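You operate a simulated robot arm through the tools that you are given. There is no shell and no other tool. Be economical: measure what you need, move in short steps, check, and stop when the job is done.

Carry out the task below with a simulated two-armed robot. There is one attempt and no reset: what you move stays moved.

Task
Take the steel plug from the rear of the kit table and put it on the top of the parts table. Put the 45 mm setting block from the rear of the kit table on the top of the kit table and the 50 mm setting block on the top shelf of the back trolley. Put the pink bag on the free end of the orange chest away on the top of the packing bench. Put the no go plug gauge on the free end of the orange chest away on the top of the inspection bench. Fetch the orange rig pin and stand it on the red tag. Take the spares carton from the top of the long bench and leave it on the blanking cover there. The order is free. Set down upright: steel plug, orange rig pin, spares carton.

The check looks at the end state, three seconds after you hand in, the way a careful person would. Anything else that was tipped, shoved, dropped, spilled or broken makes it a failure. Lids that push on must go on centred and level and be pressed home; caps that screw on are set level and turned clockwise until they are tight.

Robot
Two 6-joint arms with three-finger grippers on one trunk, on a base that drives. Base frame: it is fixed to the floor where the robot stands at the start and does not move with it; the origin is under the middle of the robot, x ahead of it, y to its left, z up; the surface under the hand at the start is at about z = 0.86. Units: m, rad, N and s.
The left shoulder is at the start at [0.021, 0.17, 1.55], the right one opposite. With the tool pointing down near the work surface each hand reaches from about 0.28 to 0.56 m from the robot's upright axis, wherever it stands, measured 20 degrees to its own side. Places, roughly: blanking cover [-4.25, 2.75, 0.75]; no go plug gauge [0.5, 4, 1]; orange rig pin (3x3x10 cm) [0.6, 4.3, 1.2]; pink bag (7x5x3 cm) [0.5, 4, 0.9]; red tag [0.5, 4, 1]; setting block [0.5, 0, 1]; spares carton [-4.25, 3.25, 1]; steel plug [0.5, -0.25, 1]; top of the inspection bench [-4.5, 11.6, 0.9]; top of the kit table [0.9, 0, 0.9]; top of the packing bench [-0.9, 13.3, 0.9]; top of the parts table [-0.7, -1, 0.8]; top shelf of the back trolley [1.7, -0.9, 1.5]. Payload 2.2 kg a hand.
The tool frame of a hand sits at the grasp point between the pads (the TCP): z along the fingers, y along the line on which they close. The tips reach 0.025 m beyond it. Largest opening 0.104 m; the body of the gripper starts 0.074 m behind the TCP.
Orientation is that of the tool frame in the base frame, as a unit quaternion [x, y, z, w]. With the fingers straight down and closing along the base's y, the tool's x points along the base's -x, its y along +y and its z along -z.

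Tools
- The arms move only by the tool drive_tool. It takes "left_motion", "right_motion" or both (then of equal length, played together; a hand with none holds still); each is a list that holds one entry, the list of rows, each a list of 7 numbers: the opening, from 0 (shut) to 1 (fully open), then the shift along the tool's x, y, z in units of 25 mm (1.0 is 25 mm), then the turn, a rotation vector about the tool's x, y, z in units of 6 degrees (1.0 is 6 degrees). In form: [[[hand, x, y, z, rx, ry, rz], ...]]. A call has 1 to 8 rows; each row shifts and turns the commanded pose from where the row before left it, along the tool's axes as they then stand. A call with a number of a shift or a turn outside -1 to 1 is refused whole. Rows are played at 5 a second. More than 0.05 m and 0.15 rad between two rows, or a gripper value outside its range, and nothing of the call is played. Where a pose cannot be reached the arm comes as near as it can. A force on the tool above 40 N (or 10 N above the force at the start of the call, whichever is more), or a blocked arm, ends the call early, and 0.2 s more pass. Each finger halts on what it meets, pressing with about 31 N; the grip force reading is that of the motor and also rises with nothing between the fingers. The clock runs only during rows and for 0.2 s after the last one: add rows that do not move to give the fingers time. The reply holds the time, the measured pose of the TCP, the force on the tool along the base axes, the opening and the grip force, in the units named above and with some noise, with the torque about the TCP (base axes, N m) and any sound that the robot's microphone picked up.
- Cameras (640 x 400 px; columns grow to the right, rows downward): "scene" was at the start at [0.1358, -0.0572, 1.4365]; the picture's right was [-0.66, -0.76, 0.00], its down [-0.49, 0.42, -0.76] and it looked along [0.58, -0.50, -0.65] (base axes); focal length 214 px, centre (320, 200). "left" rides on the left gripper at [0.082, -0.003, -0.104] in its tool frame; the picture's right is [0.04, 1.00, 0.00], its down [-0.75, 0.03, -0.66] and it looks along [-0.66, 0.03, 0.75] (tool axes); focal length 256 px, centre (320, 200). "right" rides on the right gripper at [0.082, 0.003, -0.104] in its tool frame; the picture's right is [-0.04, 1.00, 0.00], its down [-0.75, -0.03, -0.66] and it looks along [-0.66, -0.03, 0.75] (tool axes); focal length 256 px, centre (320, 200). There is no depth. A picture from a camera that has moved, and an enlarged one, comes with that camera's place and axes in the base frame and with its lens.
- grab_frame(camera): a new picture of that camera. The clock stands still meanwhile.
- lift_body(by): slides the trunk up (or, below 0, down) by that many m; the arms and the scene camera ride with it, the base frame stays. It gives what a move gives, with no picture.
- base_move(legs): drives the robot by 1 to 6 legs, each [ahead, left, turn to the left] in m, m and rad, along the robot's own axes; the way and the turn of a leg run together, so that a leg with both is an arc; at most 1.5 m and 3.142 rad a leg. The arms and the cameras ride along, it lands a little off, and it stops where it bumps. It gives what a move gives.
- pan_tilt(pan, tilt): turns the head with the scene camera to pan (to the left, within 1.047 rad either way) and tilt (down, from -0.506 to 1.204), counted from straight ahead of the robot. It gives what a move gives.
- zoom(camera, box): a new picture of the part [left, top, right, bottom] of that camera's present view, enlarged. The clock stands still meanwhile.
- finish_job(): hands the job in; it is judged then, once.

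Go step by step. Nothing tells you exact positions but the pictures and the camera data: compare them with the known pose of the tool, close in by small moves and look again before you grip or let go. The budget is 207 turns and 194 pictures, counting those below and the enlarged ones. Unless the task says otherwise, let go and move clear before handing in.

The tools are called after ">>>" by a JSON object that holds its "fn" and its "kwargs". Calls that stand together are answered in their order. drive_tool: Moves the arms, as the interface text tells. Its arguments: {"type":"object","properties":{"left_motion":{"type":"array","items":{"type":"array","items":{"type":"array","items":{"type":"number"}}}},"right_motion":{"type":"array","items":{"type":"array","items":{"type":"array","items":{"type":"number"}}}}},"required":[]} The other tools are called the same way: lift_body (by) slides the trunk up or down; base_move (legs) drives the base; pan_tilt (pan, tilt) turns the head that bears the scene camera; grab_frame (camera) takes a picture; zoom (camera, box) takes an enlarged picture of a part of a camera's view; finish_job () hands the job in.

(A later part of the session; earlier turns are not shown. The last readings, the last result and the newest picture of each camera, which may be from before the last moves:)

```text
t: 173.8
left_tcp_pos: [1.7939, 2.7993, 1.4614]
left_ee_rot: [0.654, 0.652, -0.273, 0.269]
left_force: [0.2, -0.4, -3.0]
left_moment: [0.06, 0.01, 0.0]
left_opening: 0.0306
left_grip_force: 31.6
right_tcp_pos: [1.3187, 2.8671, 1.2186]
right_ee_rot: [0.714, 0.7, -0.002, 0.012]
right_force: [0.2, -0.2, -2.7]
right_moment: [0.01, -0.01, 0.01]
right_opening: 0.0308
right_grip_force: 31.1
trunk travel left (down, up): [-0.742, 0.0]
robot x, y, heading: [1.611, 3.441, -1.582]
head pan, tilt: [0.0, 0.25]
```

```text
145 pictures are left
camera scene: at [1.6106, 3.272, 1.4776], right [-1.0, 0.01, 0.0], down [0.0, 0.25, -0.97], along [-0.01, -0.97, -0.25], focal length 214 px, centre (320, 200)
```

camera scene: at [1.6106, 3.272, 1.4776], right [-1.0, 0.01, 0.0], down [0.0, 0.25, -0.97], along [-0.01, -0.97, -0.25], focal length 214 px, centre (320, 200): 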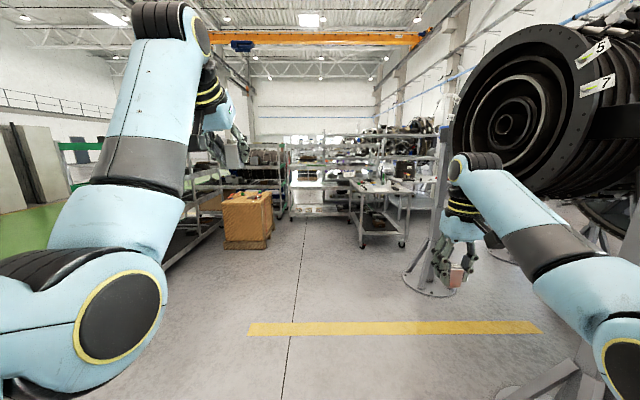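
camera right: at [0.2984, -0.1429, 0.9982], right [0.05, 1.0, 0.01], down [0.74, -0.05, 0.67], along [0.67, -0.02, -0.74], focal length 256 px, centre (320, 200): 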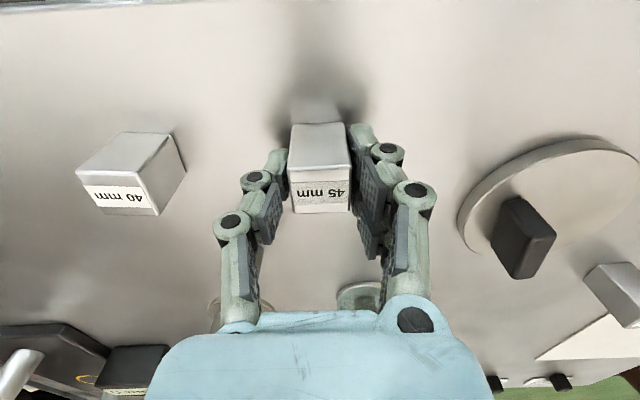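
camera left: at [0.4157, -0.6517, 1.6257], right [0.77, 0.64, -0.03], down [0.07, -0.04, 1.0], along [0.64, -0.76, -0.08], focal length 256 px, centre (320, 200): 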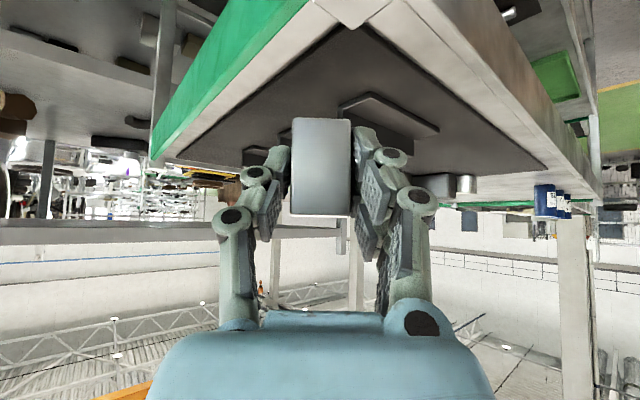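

The aisle between the kit table and the wooden box is clear. Driving down it to y about 0.5.

>>> {"fn": "base_move", "kwargs": {"legs": [[1.5, 0, 0.012], [1.35, 0, 0]]}}

>>> {"fn": "pan_tilt", "kwargs": {"pan": 0, "tilt": 0.2}}

>>> {"fn": "grab_frame", "kwargs": {"camera": "scene"}}

>>> {"fn": "grab_frame", "kwargs": {"camera": "left"}}

```text
t: 187.6
left_tcp_pos: [1.8171, -0.0425, 1.4624]
left_ee_rot: [0.646, 0.661, -0.269, 0.273]
left_force: [-0.4, -0.8, -4.0]
left_moment: [0.04, 0.01, 0.0]
left_opening: 0.0307
left_grip_force: 31.3
right_tcp_pos: [1.3388, 0.0127, 1.2179]
right_ee_rot: [0.706, 0.708, -0.002, 0.013]
right_force: [-0.4, 0.0, -3.1]
right_moment: [0.03, -0.02, 0.05]
right_opening: 0.0305
right_grip_force: 31.8
trunk travel left (down, up): [-0.742, 0.0]
robot x, y, heading: [1.6213, 0.5938, -1.551]
head pan, tilt: [0.0, 0.25]
```

```text
t: 188.2
left_tcp_pos: [1.8175, -0.0422, 1.4621]
left_ee_rot: [0.646, 0.661, -0.269, 0.272]
left_force: [-0.5, -0.1, -3.0]
left_moment: [0.03, 0.01, 0.01]
left_opening: 0.0305
left_grip_force: 31.3
right_tcp_pos: [1.3403, 0.0131, 1.2166]
right_ee_rot: [0.706, 0.708, -0.003, 0.013]
right_force: [-0.3, 0.6, -3.4]
right_moment: [-0.01, -0.02, -0.01]
right_opening: 0.0305
right_grip_force: 31.0
trunk travel left (down, up): [-0.742, 0.0]
robot x, y, heading: [1.6168, 0.5926, -1.553]
head pan, tilt: [0.0, 0.201]
```

```text
144 pictures are left
camera scene: at [1.6215, 0.4263, 1.4822], right [-1.0, -0.02, 0.0], down [0.0, 0.2, -0.98], along [0.02, -0.98, -0.2], focal length 214 px, centre (320, 200)
```

scene: 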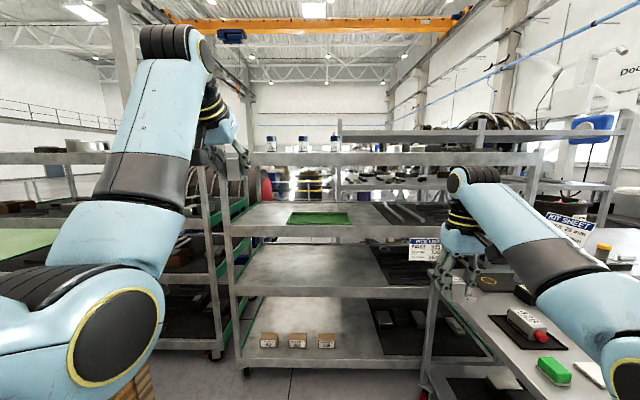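

```text
143 pictures are left
camera left: at [1.811, 0.0896, 1.4772], right [1.0, 0.05, -0.03], down [0.04, -0.07, 1.0], along [0.05, -1.0, -0.07], focal length 256 px, centre (320, 200)
```

left: 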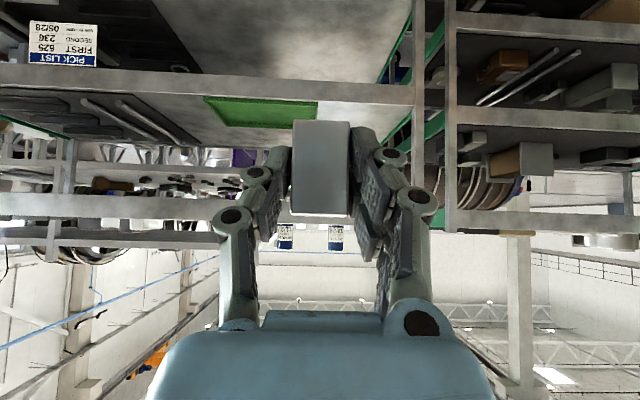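

The trolley's long front faces me, with three blue cans on its top shelf. I'll raise the left hand to look down on the shelf.

>>> {"fn": "drive_tool", "kwargs": {"left_motion": [[[0, -0.87, 0, -0.45, 0, 0, 0], [0, -0.87, 0, -0.45, 0, 0, 0], [0, -0.87, 0, -0.45, 0, 0, 0], [0, -0.87, 0, -0.45, 0, 0, 0], [0, -0.87, 0, -0.45, 0, 0, 0], [0, -0.87, 0, -0.45, 0, 0, 0]]]}}

>>> {"fn": "base_move", "kwargs": {"legs": [[0.4, 0, -0.02]]}}

>>> {"fn": "grab_frame", "kwargs": {"camera": "left"}}

>>> {"fn": "grab_frame", "kwargs": {"camera": "scene"}}

```text
t: 189.6
left_tcp_pos: [1.8176, -0.086, 1.6023]
left_ee_rot: [0.646, 0.66, -0.27, 0.273]
left_force: [0.6, 0.4, -3.4]
left_moment: [0.04, 0.02, 0.0]
left_opening: 0.0305
left_grip_force: 31.0
right_tcp_pos: [1.3408, 0.0138, 1.2172]
right_ee_rot: [0.705, 0.709, -0.003, 0.012]
right_force: [0.2, 0.5, -3.3]
right_moment: [-0.03, -0.01, 0.0]
right_opening: 0.0305
right_grip_force: 30.6
trunk travel left (down, up): [-0.742, 0.0]
robot x, y, heading: [1.617, 0.592, -1.552]
head pan, tilt: [0.0, 0.201]
```

```text
t: 192.1
left_tcp_pos: [1.8087, -0.4884, 1.6028]
left_ee_rot: [0.652, 0.654, -0.272, 0.27]
left_force: [-0.4, 1.2, -3.8]
left_moment: [0.02, -0.03, -0.02]
left_opening: 0.0305
left_grip_force: 30.8
right_tcp_pos: [1.3321, -0.3815, 1.2179]
right_ee_rot: [0.712, 0.702, -0.003, 0.014]
right_force: [-0.1, 0.3, -3.2]
right_moment: [0.01, -0.01, 0.0]
right_opening: 0.0304
right_grip_force: 31.3
trunk travel left (down, up): [-0.742, 0.0]
robot x, y, heading: [1.6173, 0.1925, -1.573]
head pan, tilt: [0.0, 0.201]
```

```text
142 pictures are left
camera left: at [1.805, -0.3572, 1.6177], right [1.0, 0.03, -0.03], down [0.03, -0.07, 1.0], along [0.03, -1.0, -0.07], focal length 256 px, centre (320, 200)
```

left: 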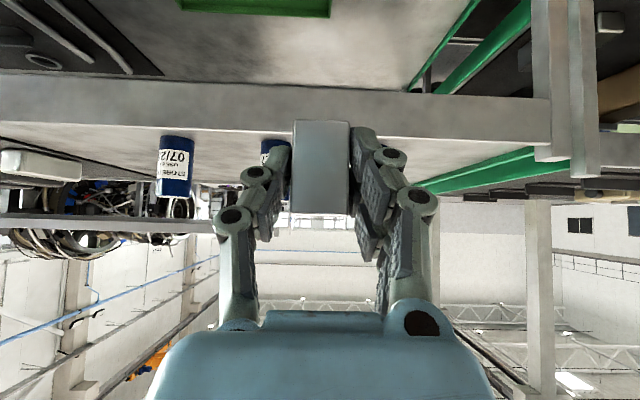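

```text
141 pictures are left
camera scene: at [1.6211, 0.0272, 1.4823], right [-1.0, 0.0, 0.0], down [0.0, 0.2, -0.98], along [0.0, -0.98, -0.2], focal length 214 px, centre (320, 200)
```

scene: 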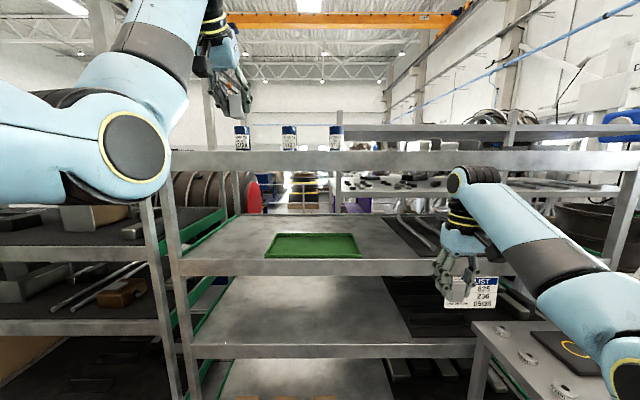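

Cans stand near the front edge at x about 1.56, 1.74 and 1.91; the stretch x 1.95–2.13 looks free. I'll extend the arm, shift to x about 2.02 and look again.

>>> {"fn": "drive_tool", "kwargs": {"left_motion": [[[0, -0.7, 0, 0.7, 0, 0, 0], [0, -0.7, 0, 0.7, 0, 0, 0], [0, -0.7, 0, 0.7, 0, 0, 0], [0, -0.7, 0, 0.7, 0, 0, 0], [0, 0, 0, 0, 0, 0, 0]]]}}

>>> {"fn": "base_move", "kwargs": {"legs": [[0.05, 0.21, 0]]}}

>>> {"fn": "grab_frame", "kwargs": {"camera": "left"}}

>>> {"fn": "grab_frame", "kwargs": {"camera": "scene"}}

```text
t: 193.3
left_tcp_pos: [1.81, -0.5884, 1.6033]
left_ee_rot: [0.651, 0.655, -0.272, 0.271]
left_force: [0.3, 0.6, -3.2]
left_moment: [0.01, -0.02, -0.01]
left_opening: 0.0307
left_grip_force: 30.7
right_tcp_pos: [1.3327, -0.381, 1.2176]
right_ee_rot: [0.712, 0.702, -0.002, 0.012]
right_force: [0.6, 0.2, -3.5]
right_moment: [-0.02, 0.01, 0.02]
right_opening: 0.0306
right_grip_force: 30.4
trunk travel left (down, up): [-0.742, 0.0]
robot x, y, heading: [1.6236, 0.1963, -1.57]
head pan, tilt: [0.0, 0.201]
```

```text
t: 195.0
left_tcp_pos: [2.0178, -0.6393, 1.6037]
left_ee_rot: [0.653, 0.653, -0.273, 0.27]
left_force: [-0.1, -0.6, -2.9]
left_moment: [0.07, 0.04, -0.01]
left_opening: 0.0303
left_grip_force: 30.9
right_tcp_pos: [1.5412, -0.4306, 1.2171]
right_ee_rot: [0.714, 0.7, -0.002, 0.012]
right_force: [-1.1, 1.0, -2.0]
right_moment: [0.05, 0.0, 0.03]
right_opening: 0.0306
right_grip_force: 31.0
trunk travel left (down, up): [-0.742, 0.0]
robot x, y, heading: [1.8317, 0.1421, -1.581]
head pan, tilt: [0.0, 0.201]
```

```text
140 pictures are left
camera left: at [2.0143, -0.5076, 1.6181], right [1.0, 0.03, -0.03], down [0.03, -0.07, 1.0], along [0.03, -1.0, -0.07], focal length 256 px, centre (320, 200)
```

left: 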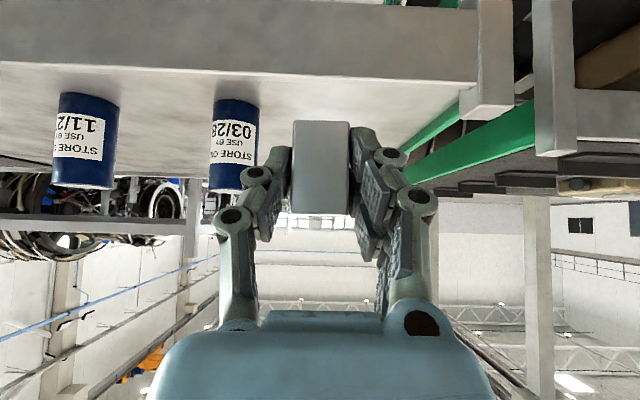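

```text
139 pictures are left
camera scene: at [1.8307, -0.0237, 1.4822], right [-1.0, 0.01, 0.0], down [0.0, 0.2, -0.98], along [0.0, -0.98, -0.2], focal length 214 px, centre (320, 200)
```

scene: 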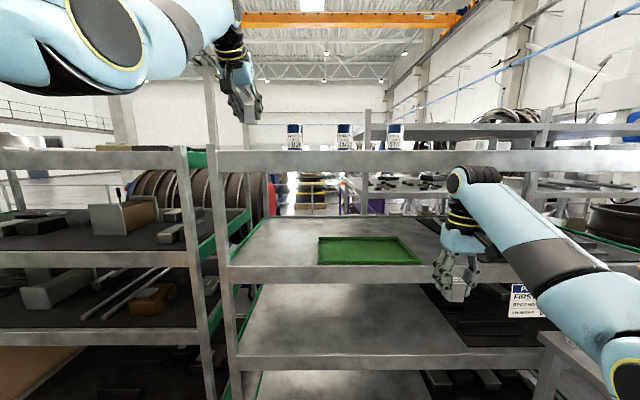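

The area right of the last can is clear. Moving in so the block comes over about [2.05, -0.86].

>>> {"fn": "base_move", "kwargs": {"legs": [[0.21, 0.035, 0]]}}

>>> {"fn": "grab_frame", "kwargs": {"camera": "left"}}

```text
t: 196.7
left_tcp_pos: [2.0529, -0.8488, 1.6027]
left_ee_rot: [0.652, 0.654, -0.272, 0.271]
left_force: [-0.3, -0.7, -3.3]
left_moment: [0.07, -0.04, -0.01]
left_opening: 0.0304
left_grip_force: 31.3
right_tcp_pos: [1.5751, -0.6396, 1.2174]
right_ee_rot: [0.713, 0.701, -0.002, 0.012]
right_force: [0.1, 0.0, -3.9]
right_moment: [0.0, -0.01, 0.01]
right_opening: 0.0303
right_grip_force: 31.0
trunk travel left (down, up): [-0.742, 0.0]
robot x, y, heading: [1.8649, -0.064, -1.576]
head pan, tilt: [0.0, 0.201]
```

```text
138 pictures are left
camera left: at [2.0485, -0.7171, 1.6184], right [1.0, 0.03, -0.03], down [0.03, -0.07, 1.0], along [0.03, -1.0, -0.07], focal length 256 px, centre (320, 200)
```

left: 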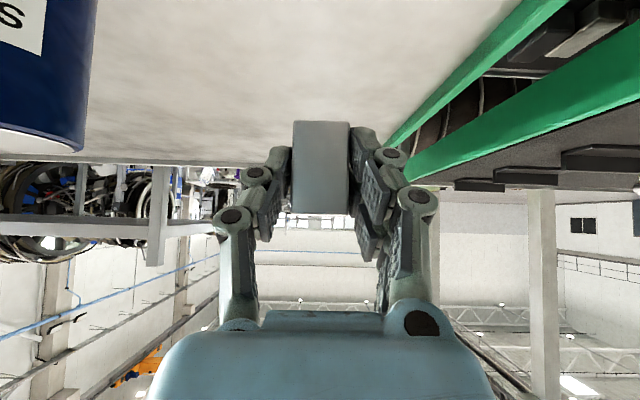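

Clear surface beneath. Lowering gently until it touches.

>>> {"fn": "drive_tool", "kwargs": {"left_motion": [[[0, 0.7, 0, 0.7, 0, 0, 0], [0, 0.7, 0, 0.7, 0, 0, 0], [0, 0.2, 0, 0.2, 0, 0, 0], [0, 0.08, 0, 0.08, 0, 0, 0], [0, 0.08, 0, 0.08, 0, 0, 0], [0, 0, 0, 0, 0, 0, 0]]]}}

>>> {"fn": "grab_frame", "kwargs": {"camera": "left"}}

```text
t: 198.1
left_tcp_pos: [2.0515, -0.8493, 1.5407]
left_ee_rot: [0.653, 0.653, -0.273, 0.27]
left_force: [-0.2, 0.3, -3.6]
left_moment: [0.02, -0.02, 0.01]
left_opening: 0.0306
left_grip_force: 31.3
right_tcp_pos: [1.5751, -0.6417, 1.2178]
right_ee_rot: [0.712, 0.702, -0.002, 0.012]
right_force: [-0.1, 0.8, -3.4]
right_moment: [0.02, 0.0, 0.01]
right_opening: 0.0305
right_grip_force: 30.6
trunk travel left (down, up): [-0.742, 0.0]
robot x, y, heading: [1.8628, -0.0661, -1.57]
head pan, tilt: [0.0, 0.201]
```

```text
137 pictures are left
camera left: at [2.0484, -0.7174, 1.5557], right [1.0, 0.03, -0.03], down [0.03, -0.07, 1.0], along [0.03, -1.0, -0.07], focal length 256 px, centre (320, 200)
```

left: 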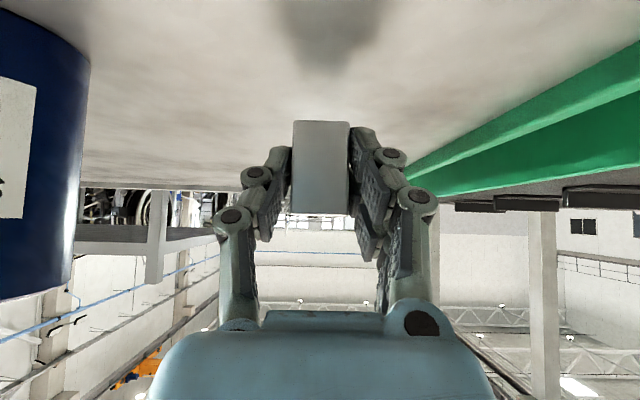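

Not touching yet; continuing in 2 mm steps.

>>> {"fn": "drive_tool", "kwargs": {"left_motion": [[[0, 0.06, 0, 0.06, 0, 0, 0], [0, 0.06, 0, 0.06, 0, 0, 0], [0, 0.06, 0, 0.06, 0, 0, 0], [0, 0.06, 0, 0.06, 0, 0, 0], [0, 0, 0, 0, 0, 0, 0]]]}}

>>> {"fn": "grab_frame", "kwargs": {"camera": "left"}}

```text
t: 199.2
left_tcp_pos: [2.0518, -0.8486, 1.5321]
left_ee_rot: [0.653, 0.653, -0.272, 0.27]
left_force: [-0.2, 0.4, -3.4]
left_moment: [0.0, -0.01, 0.04]
left_opening: 0.0303
left_grip_force: 30.4
right_tcp_pos: [1.5753, -0.6402, 1.2181]
right_ee_rot: [0.713, 0.701, -0.003, 0.011]
right_force: [-0.5, 0.5, -3.3]
right_moment: [0.02, 0.02, 0.02]
right_opening: 0.0302
right_grip_force: 31.1
trunk travel left (down, up): [-0.742, 0.0]
robot x, y, heading: [1.8669, -0.0661, -1.58]
head pan, tilt: [0.0, 0.201]
```

```text
136 pictures are left
camera left: at [2.0488, -0.7175, 1.5474], right [1.0, 0.03, -0.03], down [0.03, -0.07, 1.0], along [0.03, -1.0, -0.07], focal length 256 px, centre (320, 200)
```

left: 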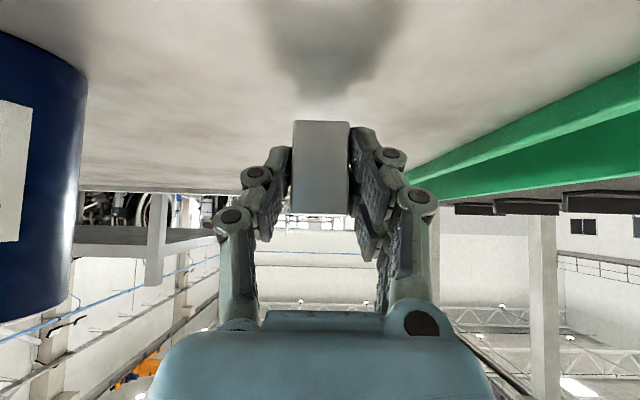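

The shadow is closing; about 8 mm to go.

>>> {"fn": "drive_tool", "kwargs": {"left_motion": [[[0, 0.06, 0, 0.06, 0, 0, 0], [0, 0.06, 0, 0.06, 0, 0, 0], [0, 0.06, 0, 0.06, 0, 0, 0], [0, 0, 0, 0, 0, 0, 0]]]}}

>>> {"fn": "grab_frame", "kwargs": {"camera": "left"}}

```text
t: 200.2
left_tcp_pos: [2.0531, -0.8502, 1.526]
left_ee_rot: [0.652, 0.654, -0.272, 0.27]
left_force: [-0.2, 0.3, -4.1]
left_moment: [0.02, 0.0, -0.01]
left_opening: 0.0305
left_grip_force: 30.6
right_tcp_pos: [1.5752, -0.6408, 1.2172]
right_ee_rot: [0.713, 0.701, -0.002, 0.011]
right_force: [0.3, 0.7, -3.3]
right_moment: [-0.02, 0.01, -0.01]
right_opening: 0.0305
right_grip_force: 30.9
trunk travel left (down, up): [-0.742, 0.0]
robot x, y, heading: [1.8646, -0.0652, -1.577]
head pan, tilt: [0.0, 0.201]
```

```text
135 pictures are left
camera left: at [2.0487, -0.7175, 1.5411], right [1.0, 0.03, -0.03], down [0.03, -0.07, 1.0], along [0.03, -1.0, -0.07], focal length 256 px, centre (320, 200)
```

left: 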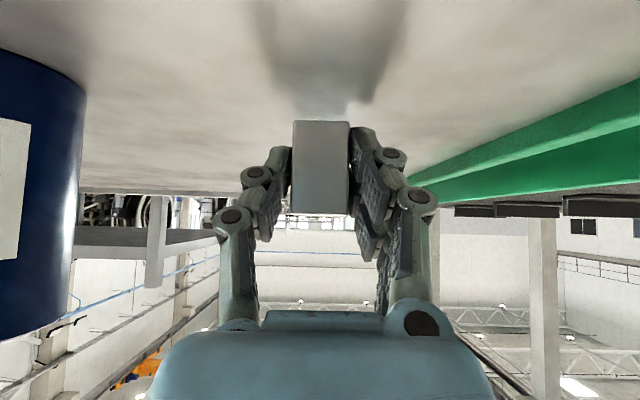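

Nearly touching. Last few millimetres, then release and check.

>>> {"fn": "drive_tool", "kwargs": {"left_motion": [[[0, 0.05, 0, 0.05, 0, 0, 0], [0, 0.05, 0, 0.05, 0, 0, 0], [0, 0.03, 0, 0.03, 0, 0, 0], [0, 0, 0, 0, 0, 0, 0]]]}}

>>> {"fn": "grab_frame", "kwargs": {"camera": "left"}}

```text
t: 201.2
left_tcp_pos: [2.0529, -0.8495, 1.5212]
left_ee_rot: [0.652, 0.654, -0.272, 0.271]
left_force: [0.4, 0.6, -2.1]
left_moment: [0.03, 0.02, -0.03]
left_opening: 0.0303
left_grip_force: 30.9
right_tcp_pos: [1.5754, -0.6401, 1.2168]
right_ee_rot: [0.714, 0.701, -0.001, 0.012]
right_force: [-0.2, -0.4, -2.7]
right_moment: [-0.03, -0.02, -0.03]
right_opening: 0.0304
right_grip_force: 31.5
trunk travel left (down, up): [-0.742, 0.0]
robot x, y, heading: [1.8619, -0.0665, -1.577]
head pan, tilt: [0.0, 0.201]
```

```text
134 pictures are left
camera left: at [2.0484, -0.7176, 1.5363], right [1.0, 0.03, -0.03], down [0.03, -0.07, 1.0], along [0.03, -1.0, -0.07], focal length 256 px, centre (320, 200)
```

left: 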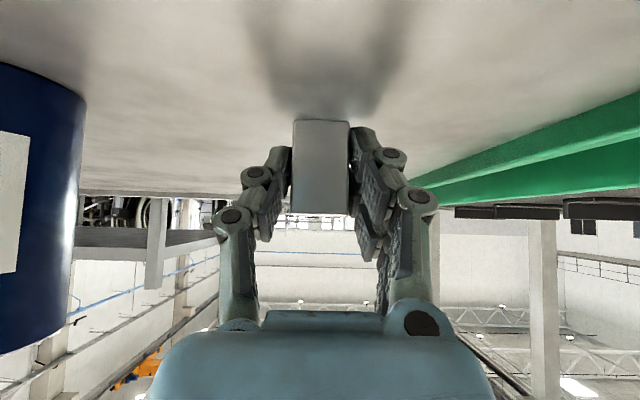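

Contact is at hand (force eased). Releasing with a limited opening, then backing straight out along the approach.

>>> {"fn": "drive_tool", "kwargs": {"left_motion": [[[0.45, 0, 0, 0, 0, 0, 0], [0.45, 0, 0, 0, 0, 0, 0], [0.45, -0.35, 0, -0.9, 0, 0, 0], [0.45, -0.3, 0, -0.9, 0, 0, 0], [0.45, -0.3, 0, -0.9, 0, 0, 0], [0.45, -0.3, 0, -0.9, 0, 0, 0]]]}}

>>> {"fn": "base_move", "kwargs": {"legs": [[-0.2, 0, 0]]}}

>>> {"fn": "grab_frame", "kwargs": {"camera": "left"}}

```text
t: 202.7
left_tcp_pos: [2.0515, -0.8052, 1.6085]
left_ee_rot: [0.652, 0.654, -0.272, 0.27]
left_force: [0.3, 0.3, 0.2]
left_moment: [-0.01, 0.01, -0.02]
left_opening: 0.0468
left_grip_force: 0.0
right_tcp_pos: [1.5759, -0.6396, 1.2182]
right_ee_rot: [0.713, 0.701, -0.003, 0.012]
right_force: [0.2, 0.7, -3.2]
right_moment: [-0.03, 0.02, 0.05]
right_opening: 0.0307
right_grip_force: 30.7
trunk travel left (down, up): [-0.742, 0.0]
robot x, y, heading: [1.8651, -0.0684, -1.579]
head pan, tilt: [0.0, 0.201]
```

```text
t: 204.2
left_tcp_pos: [2.0544, -0.6095, 1.6071]
left_ee_rot: [0.652, 0.654, -0.271, 0.27]
left_force: [-0.3, 1.0, -0.3]
left_moment: [0.02, 0.0, 0.03]
left_opening: 0.0468
left_grip_force: 0.1
right_tcp_pos: [1.5771, -0.4434, 1.2176]
right_ee_rot: [0.713, 0.702, -0.002, 0.011]
right_force: [0.1, -0.1, -3.4]
right_moment: [0.0, 0.0, 0.0]
right_opening: 0.0304
right_grip_force: 30.9
trunk travel left (down, up): [-0.742, 0.0]
robot x, y, heading: [1.8669, 0.1322, -1.571]
head pan, tilt: [0.0, 0.201]
```

```text
133 pictures are left
camera left: at [2.0502, -0.4769, 1.6223], right [1.0, 0.03, -0.03], down [0.03, -0.07, 1.0], along [0.03, -1.0, -0.07], focal length 256 px, centre (320, 200)
```

left: 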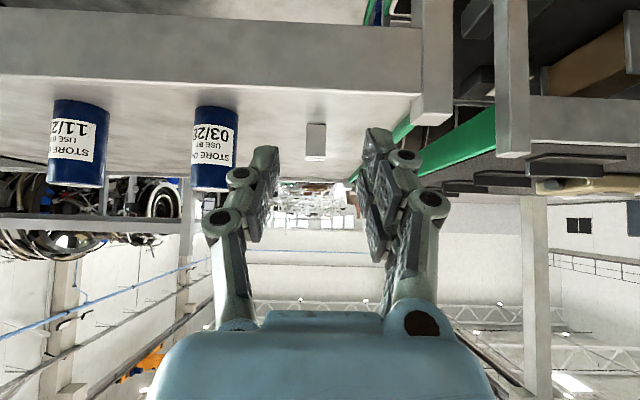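

The 50 mm block stands on the top shelf. Now I'll tuck the left arm, move round to face the kit table from its far side, and place the 45 mm block.

>>> {"fn": "base_move", "kwargs": {"legs": [[-0.35, 0, 0]]}}

>>> {"fn": "drive_tool", "kwargs": {"left_motion": [[[0.6, 1, 0, 0, 0, 0, 0], [0.6, 1, 0, 0, 0, 0, 0], [0.6, 1, 0, 0, 0, 0, 0], [0.6, 1, 0, 0, 0, 0, 0], [0.6, 1, 0, 0, 0, 0, 0], [0.6, 1, 0, 0, 0, 0, 0], [0.6, 1, 0, 0, 0, 0, 0]]]}}

>>> {"fn": "base_move", "kwargs": {"legs": [[0, 0, -1.57], [0.3, 0.3, 0]]}}

>>> {"fn": "pan_tilt", "kwargs": {"pan": -0.2, "tilt": 0.6}}

>>> {"fn": "grab_frame", "kwargs": {"camera": "scene"}}

```text
t: 206.5
left_tcp_pos: [2.0547, -0.2553, 1.6078]
left_ee_rot: [0.652, 0.654, -0.272, 0.27]
left_force: [0.3, 1.4, -0.2]
left_moment: [0.0, 0.03, -0.01]
left_opening: 0.0469
left_grip_force: 0.1
right_tcp_pos: [1.5776, -0.0895, 1.2175]
right_ee_rot: [0.712, 0.702, -0.002, 0.011]
right_force: [-0.1, 0.0, -2.0]
right_moment: [-0.04, -0.01, -0.02]
right_opening: 0.0307
right_grip_force: 31.2
trunk travel left (down, up): [-0.742, 0.0]
robot x, y, heading: [1.867, 0.4834, -1.572]
head pan, tilt: [0.0, 0.201]
```

```text
t: 208.1
left_tcp_pos: [2.0542, -0.1294, 1.4845]
left_ee_rot: [0.652, 0.654, -0.273, 0.27]
left_force: [0.2, -0.5, 0.2]
left_moment: [0.0, -0.02, -0.02]
left_opening: 0.0624
left_grip_force: 0.1
right_tcp_pos: [1.5787, -0.0889, 1.2174]
right_ee_rot: [0.713, 0.701, -0.003, 0.012]
right_force: [-0.9, -0.5, -2.5]
right_moment: [0.01, 0.02, 0.01]
right_opening: 0.0304
right_grip_force: 31.3
trunk travel left (down, up): [-0.742, 0.0]
robot x, y, heading: [1.8641, 0.4829, -1.574]
head pan, tilt: [0.0, 0.201]
```

```text
t: 214.6
left_tcp_pos: [0.9506, -0.0034, 1.4837]
left_ee_rot: [0.924, 0.002, -0.383, -0.001]
left_force: [-0.1, -0.6, 1.1]
left_moment: [0.02, -0.02, 0.06]
left_opening: 0.0623
left_grip_force: 0.1
right_tcp_pos: [0.9909, 0.4745, 1.2183]
right_ee_rot: [1.0, -0.006, -0.01, 0.006]
right_force: [0.4, -0.3, -3.3]
right_moment: [-0.01, 0.01, 0.02]
right_opening: 0.0306
right_grip_force: 30.4
trunk travel left (down, up): [-0.742, 0.0]
robot x, y, heading: [1.5629, 0.1866, 3.141]
head pan, tilt: [0.0, 0.201]
```

```text
t: 215.4
left_tcp_pos: [0.9512, -0.0024, 1.4845]
left_ee_rot: [0.924, 0.002, -0.383, -0.001]
left_force: [0.7, -0.3, 0.0]
left_moment: [-0.01, 0.0, 0.0]
left_opening: 0.0626
left_grip_force: 0.0
right_tcp_pos: [0.993, 0.4743, 1.2169]
right_ee_rot: [1.0, -0.007, -0.01, 0.006]
right_force: [0.8, -0.2, -3.2]
right_moment: [-0.04, 0.0, 0.02]
right_opening: 0.0306
right_grip_force: 31.3
trunk travel left (down, up): [-0.742, 0.0]
robot x, y, heading: [1.5644, 0.186, 3.145]
head pan, tilt: [-0.201, 0.6]
```

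```text
132 pictures are left
camera scene: at [1.4089, 0.2027, 1.4456], right [0.2, 0.98, 0.0], down [0.55, -0.11, -0.83], along [-0.81, 0.17, -0.56], focal length 214 px, centre (320, 200)
```

scene: 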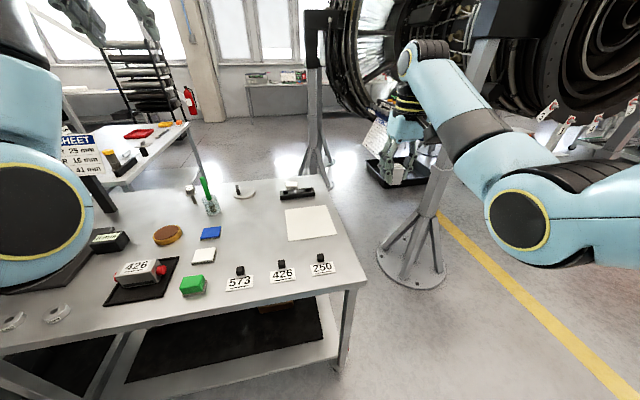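

The kit table is visible from its far side; a free spot lies at about [0.81, 0.075]. I'll drive in, bring the right hand over it and lower partway.

>>> {"fn": "base_move", "kwargs": {"legs": [[0.24, 0.361, 0]]}}

>>> {"fn": "drive_tool", "kwargs": {"right_motion": [[[0, 0.5, 0.3, 0, 0, 0, 0], [0, 0.5, 0.3, 0.5, 0, 0, 0], [0, 0.5, 0.3, 1, 0, 0, 0], [0, 0.5, 0.3, 1, 0, 0, 0], [0, 0.5, 0.3, 1, 0, 0, 0], [0, 0.2, 0, 1, 0, 0, 0], [0, 0, 0, 1, 0, 0, 0], [0, 0, 0, 1, 0, 0, 0]]]}}

>>> {"fn": "grab_frame", "kwargs": {"camera": "right"}}

```text
t: 218.1
left_tcp_pos: [0.7141, -0.3621, 1.4821]
left_ee_rot: [0.924, 0.002, -0.383, -0.001]
left_force: [0.0, -0.5, 0.0]
left_moment: [0.02, -0.01, 0.01]
left_opening: 0.0626
left_grip_force: 0.0
right_tcp_pos: [0.7554, 0.113, 1.2173]
right_ee_rot: [1.0, -0.009, -0.009, 0.007]
right_force: [-0.5, 0.3, -2.2]
right_moment: [0.0, -0.03, 0.03]
right_opening: 0.0305
right_grip_force: 30.3
trunk travel left (down, up): [-0.742, 0.0]
robot x, y, heading: [1.3291, -0.1735, 3.139]
head pan, tilt: [-0.201, 0.6]
```

```text
t: 219.8
left_tcp_pos: [0.7144, -0.3612, 1.4831]
left_ee_rot: [0.924, 0.002, -0.383, 0.0]
left_force: [0.6, -0.4, 0.0]
left_moment: [0.0, 0.0, 0.02]
left_opening: 0.0621
left_grip_force: 0.0
right_tcp_pos: [0.8135, 0.073, 1.0488]
right_ee_rot: [1.0, -0.008, -0.009, 0.007]
right_force: [-0.2, 0.3, -3.4]
right_moment: [0.03, -0.04, -0.01]
right_opening: 0.0304
right_grip_force: 31.3
right hand out of reach, approached as far as the arm can: row 1
trunk travel left (down, up): [-0.742, 0.0]
robot x, y, heading: [1.3295, -0.1783, 3.143]
head pan, tilt: [-0.201, 0.6]
```

```text
131 pictures are left
camera right: at [0.896, 0.0704, 1.1503], right [-0.06, -1.0, 0.01], down [-0.74, 0.05, 0.67], along [-0.67, 0.03, -0.74], focal length 256 px, centre (320, 200)
```

right: 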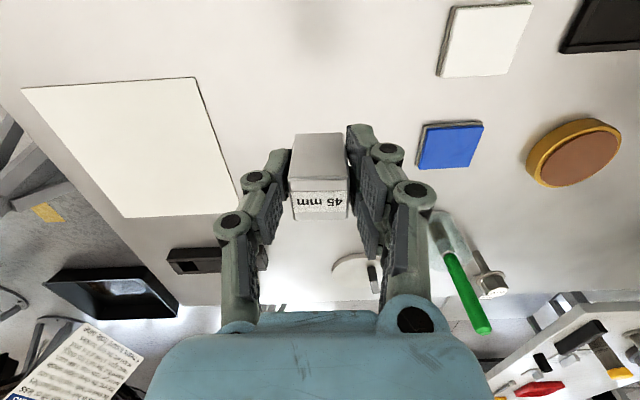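

The spot under the block is clear. Lowering to z about 0.898, releasing and rising.

>>> {"fn": "drive_tool", "kwargs": {"right_motion": [[[0, 0, 0, 1, 0, 0, 0], [0, 0, 0, 1, 0, 0, 0], [0, 0, 0, 1, 0, 0, 0], [0, 0, 0, 1, 0, 0, 0], [0, 0, 0, 1, 0, 0, 0], [0, 0, 0, 0.75, 0, 0, 0], [0, 0, 0, 0.1, 0, 0, 0], [0, 0, 0, 0.1, 0, 0, 0]]]}}

>>> {"fn": "grab_frame", "kwargs": {"camera": "right"}}

```text
t: 221.7
left_tcp_pos: [0.7134, -0.3615, 1.4834]
left_ee_rot: [0.923, 0.002, -0.384, -0.001]
left_force: [-0.8, 0.2, 0.0]
left_moment: [-0.01, 0.02, -0.02]
left_opening: 0.0622
left_grip_force: 0.0
right_tcp_pos: [0.8097, 0.0723, 0.8983]
right_ee_rot: [1.0, -0.009, -0.011, 0.007]
right_force: [0.0, 0.1, -2.8]
right_moment: [0.0, -0.02, 0.01]
right_opening: 0.0304
right_grip_force: 31.0
trunk travel left (down, up): [-0.742, 0.0]
robot x, y, heading: [1.3247, -0.1768, 3.135]
head pan, tilt: [-0.201, 0.6]
```

```text
130 pictures are left
camera right: at [0.8926, 0.0688, 1.0009], right [-0.06, -1.0, 0.01], down [-0.74, 0.05, 0.67], along [-0.67, 0.03, -0.74], focal length 256 px, centre (320, 200)
```

right: 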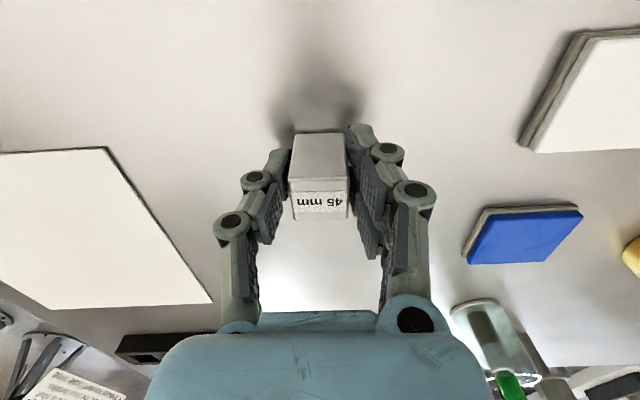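

Within about 2 mm of the table. One more small step, release, rise.

>>> {"fn": "drive_tool", "kwargs": {"right_motion": [[[0, 0, 0, 0.07, 0, 0, 0], [0, 0, 0, 0, 0, 0, 0], [0.6, 0, 0, 0, 0, 0, 0], [0.6, 0, 0, 0, 0, 0, 0], [0.6, 0, 0, -1, 0, 0, 0], [0.6, 0, 0, -1, 0, 0, 0], [0.6, 0, 0, -1, 0, 0, 0], [0.6, 0, 0, -1, 0, 0, 0]]]}}

>>> {"fn": "grab_frame", "kwargs": {"camera": "right"}}

```text
t: 223.4
left_tcp_pos: [0.7148, -0.3628, 1.4839]
left_ee_rot: [0.924, 0.001, -0.383, -0.001]
left_force: [0.8, -0.4, -0.3]
left_moment: [0.01, 0.0, 0.03]
left_opening: 0.0623
left_grip_force: 0.0
right_tcp_pos: [0.8125, 0.0737, 0.9979]
right_ee_rot: [1.0, -0.007, -0.01, 0.006]
right_force: [0.8, -0.2, 0.1]
right_moment: [-0.06, 0.04, -0.01]
right_opening: 0.0626
right_grip_force: 0.0
trunk travel left (down, up): [-0.742, 0.0]
robot x, y, heading: [1.3291, -0.172, 3.141]
head pan, tilt: [-0.201, 0.6]
```

```text
129 pictures are left
camera right: at [0.8956, 0.0704, 1.1001], right [-0.06, -1.0, 0.01], down [-0.74, 0.05, 0.67], along [-0.67, 0.03, -0.74], focal length 256 px, centre (320, 200)
```

right: 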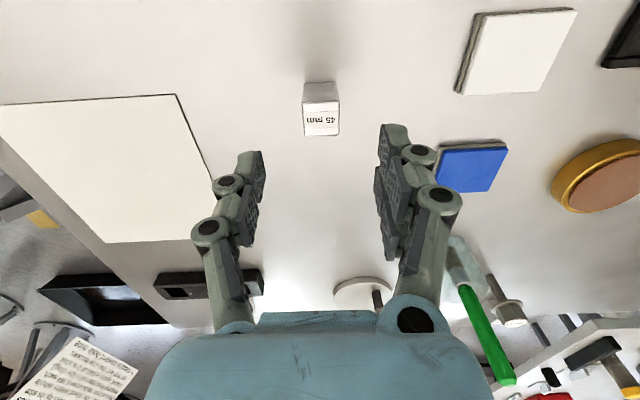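

The 45 mm block stands on the far part of the kit table. Next, raise the right hand and drive back to the orange chest.

>>> {"fn": "drive_tool", "kwargs": {"right_motion": [[[0.6, 0, 0, -1, 0, 0, 0], [0.6, 0, 0, -1, 0, 0, 0], [0.6, 0, 0, -1, 0, 0, 0], [0.6, 0, 0, -1, 0, 0, 0], [0.6, 0, 0, -1, 0, 0, 0], [0.6, 0, 0, -0.5, 0, 0, 0]]]}}

>>> {"fn": "base_move", "kwargs": {"legs": [[-0.4, 0, 0], [0, 0, -1.57], [1.4, 0, 0], [1.4, 0, 0], [0.35, 0.3, 0]]}}

>>> {"fn": "pan_tilt", "kwargs": {"pan": 0.5, "tilt": 0.4}}

>>> {"fn": "grab_frame", "kwargs": {"camera": "scene"}}

```text
t: 224.8
left_tcp_pos: [0.715, -0.3618, 1.4841]
left_ee_rot: [0.924, 0.001, -0.383, -0.001]
left_force: [-0.8, 0.6, -0.5]
left_moment: [0.02, -0.02, 0.0]
left_opening: 0.0623
left_grip_force: 0.0
right_tcp_pos: [0.8149, 0.0751, 1.135]
right_ee_rot: [1.0, -0.008, -0.011, 0.006]
right_force: [-0.2, 0.4, 0.5]
right_moment: [0.0, -0.01, -0.02]
right_opening: 0.0623
right_grip_force: 0.1
trunk travel left (down, up): [-0.742, 0.0]
robot x, y, heading: [1.3252, -0.1746, 3.142]
head pan, tilt: [-0.201, 0.6]
```

```text
t: 246.7
left_tcp_pos: [1.177, 3.5964, 1.4836]
left_ee_rot: [0.661, -0.645, -0.273, -0.269]
left_force: [-0.4, -0.1, 0.3]
left_moment: [0.01, 0.0, 0.01]
left_opening: 0.0624
left_grip_force: 0.1
right_tcp_pos: [1.6159, 3.5054, 1.1355]
right_ee_rot: [0.709, -0.705, -0.012, -0.002]
right_force: [-0.9, -0.3, -0.1]
right_moment: [-0.03, -0.01, 0.0]
right_opening: 0.0624
right_grip_force: 0.0
trunk travel left (down, up): [-0.742, 0.0]
robot x, y, heading: [1.3779, 2.9848, 1.588]
head pan, tilt: [-0.201, 0.6]
```

```text
t: 247.8
left_tcp_pos: [1.1768, 3.5963, 1.4837]
left_ee_rot: [0.661, -0.645, -0.273, -0.269]
left_force: [0.3, 0.2, 0.3]
left_moment: [0.0, -0.02, 0.01]
left_opening: 0.0622
left_grip_force: 0.0
right_tcp_pos: [1.6157, 3.5036, 1.1353]
right_ee_rot: [0.709, -0.705, -0.011, -0.002]
right_force: [0.3, -0.5, 0.1]
right_moment: [0.0, 0.0, -0.01]
right_opening: 0.0623
right_grip_force: 0.1
trunk travel left (down, up): [-0.742, 0.0]
robot x, y, heading: [1.3765, 2.9849, 1.587]
head pan, tilt: [0.499, 0.4]
```

```text
128 pictures are left
camera scene: at [1.3316, 3.1359, 1.4637], right [0.87, 0.49, 0.0], down [0.19, -0.34, -0.92], along [-0.45, 0.8, -0.39], focal length 214 px, centre (320, 200)
```

scene: 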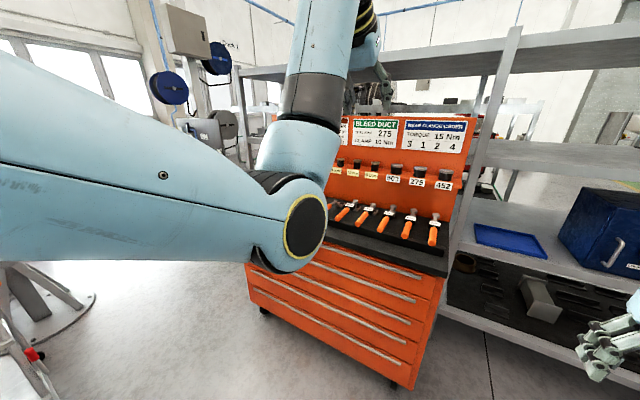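

I see the chest (x 0.39–1.35, front at y about 3.97) with tools on its right part. I'll lower and level the left hand and move across to the free left end.

>>> {"fn": "drive_tool", "kwargs": {"left_motion": [[[0.6, 0.7, 0, 0.7, 0, 0, 0], [0.6, 0.7, 0, 0.7, 0, 0, 0], [0.6, 0.7, 0, 0.7, 0, 0, 0], [0.6, 0.7, 0, 0.7, 0, 0, 0], [0.6, 0.7, 0, 0.7, 0, 0, 0], [0.6, 0.7, 0, 0.7, 0, 0, 0], [0.6, 0.7, 0, 0.7, 0, 0, 0], [0.6, 0.7, 0, 0.7, 0, 0, 0]]]}}

>>> {"fn": "drive_tool", "kwargs": {"left_motion": [[[0.6, 0, 0, 0, 0, 0.94, 0], [0.6, 0, 0, 0, 0, 0.94, 0], [0.6, 0, 0, 0, 0, 0.94, 0], [0.6, 0, 0, 0, 0, 0.94, 0], [0.6, 0, 0, 0, 0, 0.94, 0], [0.6, 0, 0, 0, 0, 0.94, 0], [0.6, 0, 0, 0, 0, 0.94, 0], [0.6, 0, 0, 0, 0, 0.94, 0]]]}}

>>> {"fn": "base_move", "kwargs": {"legs": [[0.05, 0.82, -0.016]]}}

>>> {"fn": "pan_tilt", "kwargs": {"pan": 0, "tilt": 0.4}}

>>> {"fn": "grab_frame", "kwargs": {"camera": "scene"}}

```text
t: 249.6
left_tcp_pos: [1.1778, 3.5964, 1.2864]
left_ee_rot: [0.661, -0.645, -0.273, -0.269]
left_force: [0.1, -0.6, 0.0]
left_moment: [0.03, -0.01, -0.02]
left_opening: 0.0623
left_grip_force: 0.0
right_tcp_pos: [1.6177, 3.505, 1.1341]
right_ee_rot: [0.709, -0.705, -0.012, -0.002]
right_force: [0.1, -0.2, 0.1]
right_moment: [0.0, 0.01, 0.0]
right_opening: 0.0625
right_grip_force: 0.0
trunk travel left (down, up): [-0.742, 0.0]
robot x, y, heading: [1.3789, 2.9861, 1.588]
head pan, tilt: [0.499, 0.4]
```

```text
t: 251.4
left_tcp_pos: [1.1787, 3.6034, 1.2811]
left_ee_rot: [0.715, -0.699, 0.002, 0.0]
left_force: [0.1, -0.2, -0.4]
left_moment: [0.0, 0.0, -0.03]
left_opening: 0.0626
left_grip_force: 0.0
left hand out of reach, approached as far as the arm can: row 8
right_tcp_pos: [1.6162, 3.5059, 1.1349]
right_ee_rot: [0.709, -0.705, -0.012, -0.002]
right_force: [-0.6, 0.8, 0.0]
right_moment: [0.0, 0.04, 0.03]
right_opening: 0.0623
right_grip_force: 0.0
trunk travel left (down, up): [-0.742, 0.0]
robot x, y, heading: [1.3807, 2.9858, 1.593]
head pan, tilt: [0.499, 0.4]
```

```text
t: 255.8
left_tcp_pos: [0.3729, 3.6498, 1.2832]
left_ee_rot: [0.71, -0.705, 0.001, -0.002]
left_force: [0.4, -0.1, -0.4]
left_moment: [0.02, -0.03, 0.0]
left_opening: 0.0623
left_grip_force: 0.0
right_tcp_pos: [0.8098, 3.5456, 1.1351]
right_ee_rot: [-0.704, 0.71, 0.012, 0.002]
right_force: [-0.1, -0.7, 0.4]
right_moment: [0.0, -0.02, -0.03]
right_opening: 0.0621
right_grip_force: 0.1
trunk travel left (down, up): [-0.742, 0.0]
robot x, y, heading: [0.5643, 3.0308, 1.574]
head pan, tilt: [0.499, 0.4]
```

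```text
t: 256.7
left_tcp_pos: [0.3732, 3.6511, 1.2819]
left_ee_rot: [0.71, -0.704, 0.001, -0.001]
left_force: [-0.1, -0.5, -0.1]
left_moment: [0.0, -0.01, -0.04]
left_opening: 0.0623
left_grip_force: 0.0
right_tcp_pos: [0.8097, 3.5466, 1.135]
right_ee_rot: [-0.704, 0.71, 0.012, 0.001]
right_force: [-0.4, 0.4, -0.3]
right_moment: [0.0, 0.0, 0.0]
right_opening: 0.0624
right_grip_force: 0.1
trunk travel left (down, up): [-0.742, 0.0]
robot x, y, heading: [0.5623, 3.0311, 1.575]
head pan, tilt: [0.0, 0.4]
```

```text
127 pictures are left
camera scene: at [0.564, 3.1924, 1.4638], right [1.0, 0.01, 0.0], down [0.0, -0.39, -0.92], along [0.0, 0.92, -0.39], focal length 214 px, centre (320, 200)
```

scene: 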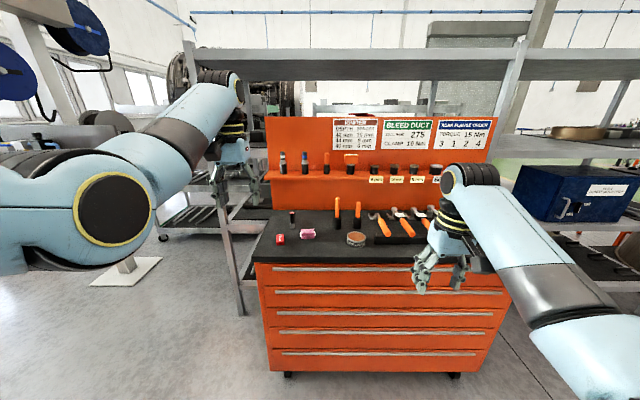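

>>> {"fn": "zoom", "kwargs": {"camera": "scene", "box": [250, 180, 410, 270]}}

>>> {"fn": "zoom", "kwargs": {"camera": "scene", "box": [255, 105, 505, 245]}}

```text
4.00 times, centred on (330, 225) of scene
camera zoom: at [0.564, 3.1924, 1.4638], right [1.0, 0.01, 0.0], down [0.0, -0.39, -0.92], along [0.0, 0.92, -0.39], focal length 858 px, centre (280, 100)
```

zoom: 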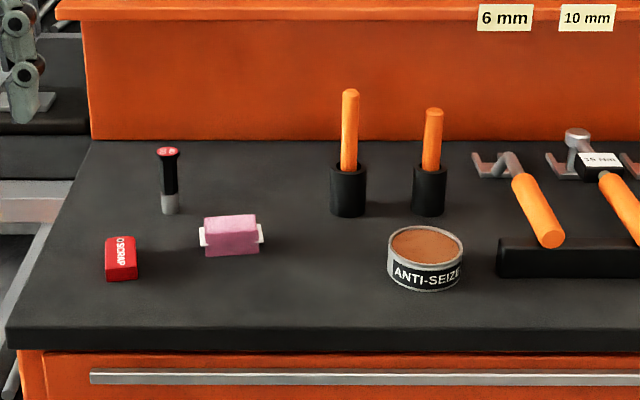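

```text
2.56 times, centred on (380, 175) of scene
camera zoom: at [0.564, 3.1924, 1.4638], right [1.0, 0.01, 0.0], down [0.0, -0.39, -0.92], along [0.0, 0.92, -0.39], focal length 549 px, centre (166, 264)
```

zoom: 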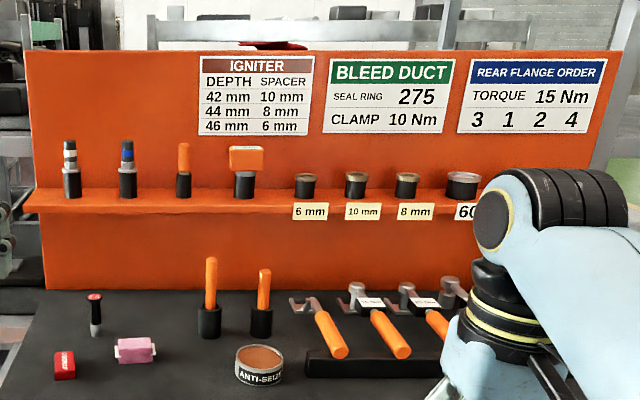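

The chest top holds the pink bag [0.51, 4.07], a red-topped gauge [0.42, 4.16], a red tag [0.38, 4.02]; the orange pin stands on the ledge near [0.60, 4.3, 1.15]. I'll drive closer and look.

>>> {"fn": "base_move", "kwargs": {"legs": [[0.42, -0.2, 0]]}}

>>> {"fn": "grab_frame", "kwargs": {"camera": "left"}}

>>> {"fn": "pan_tilt", "kwargs": {"pan": 0.2, "tilt": 0.5}}

>>> {"fn": "grab_frame", "kwargs": {"camera": "scene"}}

```text
t: 259.5
left_tcp_pos: [0.5727, 4.0715, 1.2817]
left_ee_rot: [0.709, -0.705, 0.001, -0.001]
left_force: [0.1, -0.6, -1.3]
left_moment: [0.02, 0.01, 0.0]
left_opening: 0.0625
left_grip_force: 0.2
right_tcp_pos: [1.0095, 3.9655, 1.1353]
right_ee_rot: [-0.704, 0.71, 0.011, 0.002]
right_force: [0.2, -0.7, 0.4]
right_moment: [0.01, 0.0, -0.01]
right_opening: 0.0624
right_grip_force: 0.0
trunk travel left (down, up): [-0.742, 0.0]
robot x, y, heading: [0.7602, 3.4492, 1.571]
head pan, tilt: [0.0, 0.4]
```

```text
124 pictures are left
camera left: at [0.5761, 3.9902, 1.3853], right [-1.0, -0.05, 0.0], down [-0.04, 0.75, 0.66], along [-0.03, 0.66, -0.75], focal length 256 px, centre (320, 200)
```

left: 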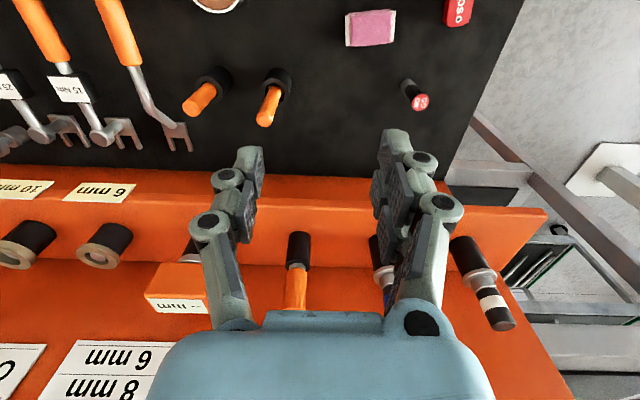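

```text
t: 260.2
left_tcp_pos: [0.5738, 4.0711, 1.2817]
left_ee_rot: [0.71, -0.704, 0.002, -0.002]
left_force: [-0.1, -0.3, 0.8]
left_moment: [0.1, 0.04, 0.01]
left_opening: 0.0625
left_grip_force: 0.1
right_tcp_pos: [1.0098, 3.9654, 1.1347]
right_ee_rot: [-0.703, 0.711, 0.012, 0.002]
right_force: [-0.1, -0.7, 0.3]
right_moment: [0.03, 0.02, -0.02]
right_opening: 0.0625
right_grip_force: 0.0
trunk travel left (down, up): [-0.742, 0.0]
robot x, y, heading: [0.7625, 3.4482, 1.57]
head pan, tilt: [0.201, 0.499]
```

```text
123 pictures are left
camera scene: at [0.7454, 3.6087, 1.4546], right [0.98, 0.2, 0.0], down [0.1, -0.47, -0.88], along [-0.18, 0.86, -0.48], focal length 214 px, centre (320, 200)
```

scene: 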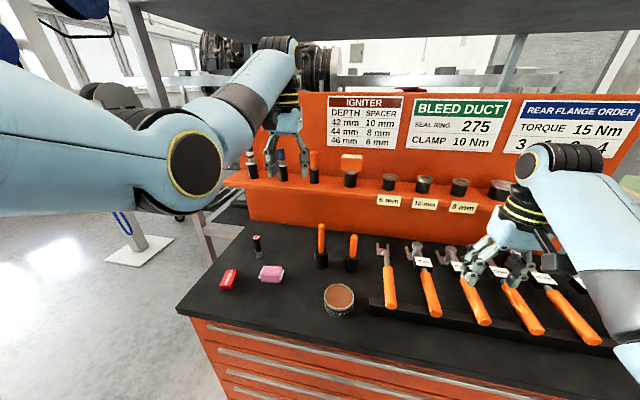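

The pin (black base, orange rod) stands at about [0.597, 4.267], z 1.15–1.26. I'll pitch the left tool 45° and edge the base forward.

>>> {"fn": "drive_tool", "kwargs": {"left_motion": [[[0.6, 0, 0, 0, 0, -0.94, 0], [0.6, 0, 0, 0, 0, -0.94, 0], [0.6, 0, 0, 0, 0, -0.94, 0], [0.6, 0, 0, 0, 0, -0.94, 0], [0.6, 0, 0, 0, 0, -0.94, 0], [0.6, 0, 0, 0, 0, -0.94, 0], [0.6, 0, 0, 0, 0, -0.94, 0], [0.6, 0, 0, 0, 0, -0.94, 0]]]}}

>>> {"fn": "base_move", "kwargs": {"legs": [[0.08, -0.02, 0]]}}

>>> {"fn": "grab_frame", "kwargs": {"camera": "left"}}

```text
t: 262.0
left_tcp_pos: [0.5717, 4.0711, 1.2818]
left_ee_rot: [0.655, -0.651, -0.271, -0.273]
left_force: [-0.6, -0.7, 1.0]
left_moment: [0.01, 0.0, -0.01]
left_opening: 0.0625
left_grip_force: 0.0
right_tcp_pos: [1.0099, 3.9648, 1.1358]
right_ee_rot: [-0.703, 0.711, 0.012, 0.003]
right_force: [0.2, 0.0, 0.4]
right_moment: [0.02, 0.02, -0.01]
right_opening: 0.0622
right_grip_force: 0.0
trunk travel left (down, up): [-0.742, 0.0]
robot x, y, heading: [0.7644, 3.4511, 1.577]
head pan, tilt: [0.201, 0.499]
```

```text
t: 263.1
left_tcp_pos: [0.593, 4.1538, 1.281]
left_ee_rot: [0.655, -0.651, -0.27, -0.272]
left_force: [-0.3, 1.0, 0.2]
left_moment: [-0.04, 0.0, -0.05]
left_opening: 0.0624
left_grip_force: 0.1
right_tcp_pos: [1.0288, 4.0471, 1.1348]
right_ee_rot: [-0.703, 0.711, 0.011, 0.002]
right_force: [-0.5, 0.2, -0.7]
right_moment: [-0.02, -0.01, 0.02]
right_opening: 0.0622
right_grip_force: 0.1
trunk travel left (down, up): [-0.742, 0.0]
robot x, y, heading: [0.7818, 3.5331, 1.57]
head pan, tilt: [0.201, 0.499]
```

```text
122 pictures are left
camera left: at [0.5963, 4.0227, 1.2963], right [-1.0, -0.03, -0.03], down [-0.03, 0.07, 1.0], along [-0.03, 1.0, -0.07], focal length 256 px, centre (320, 200)
```

left: 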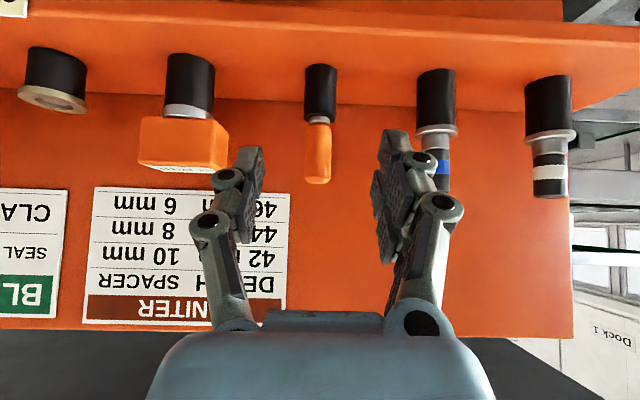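

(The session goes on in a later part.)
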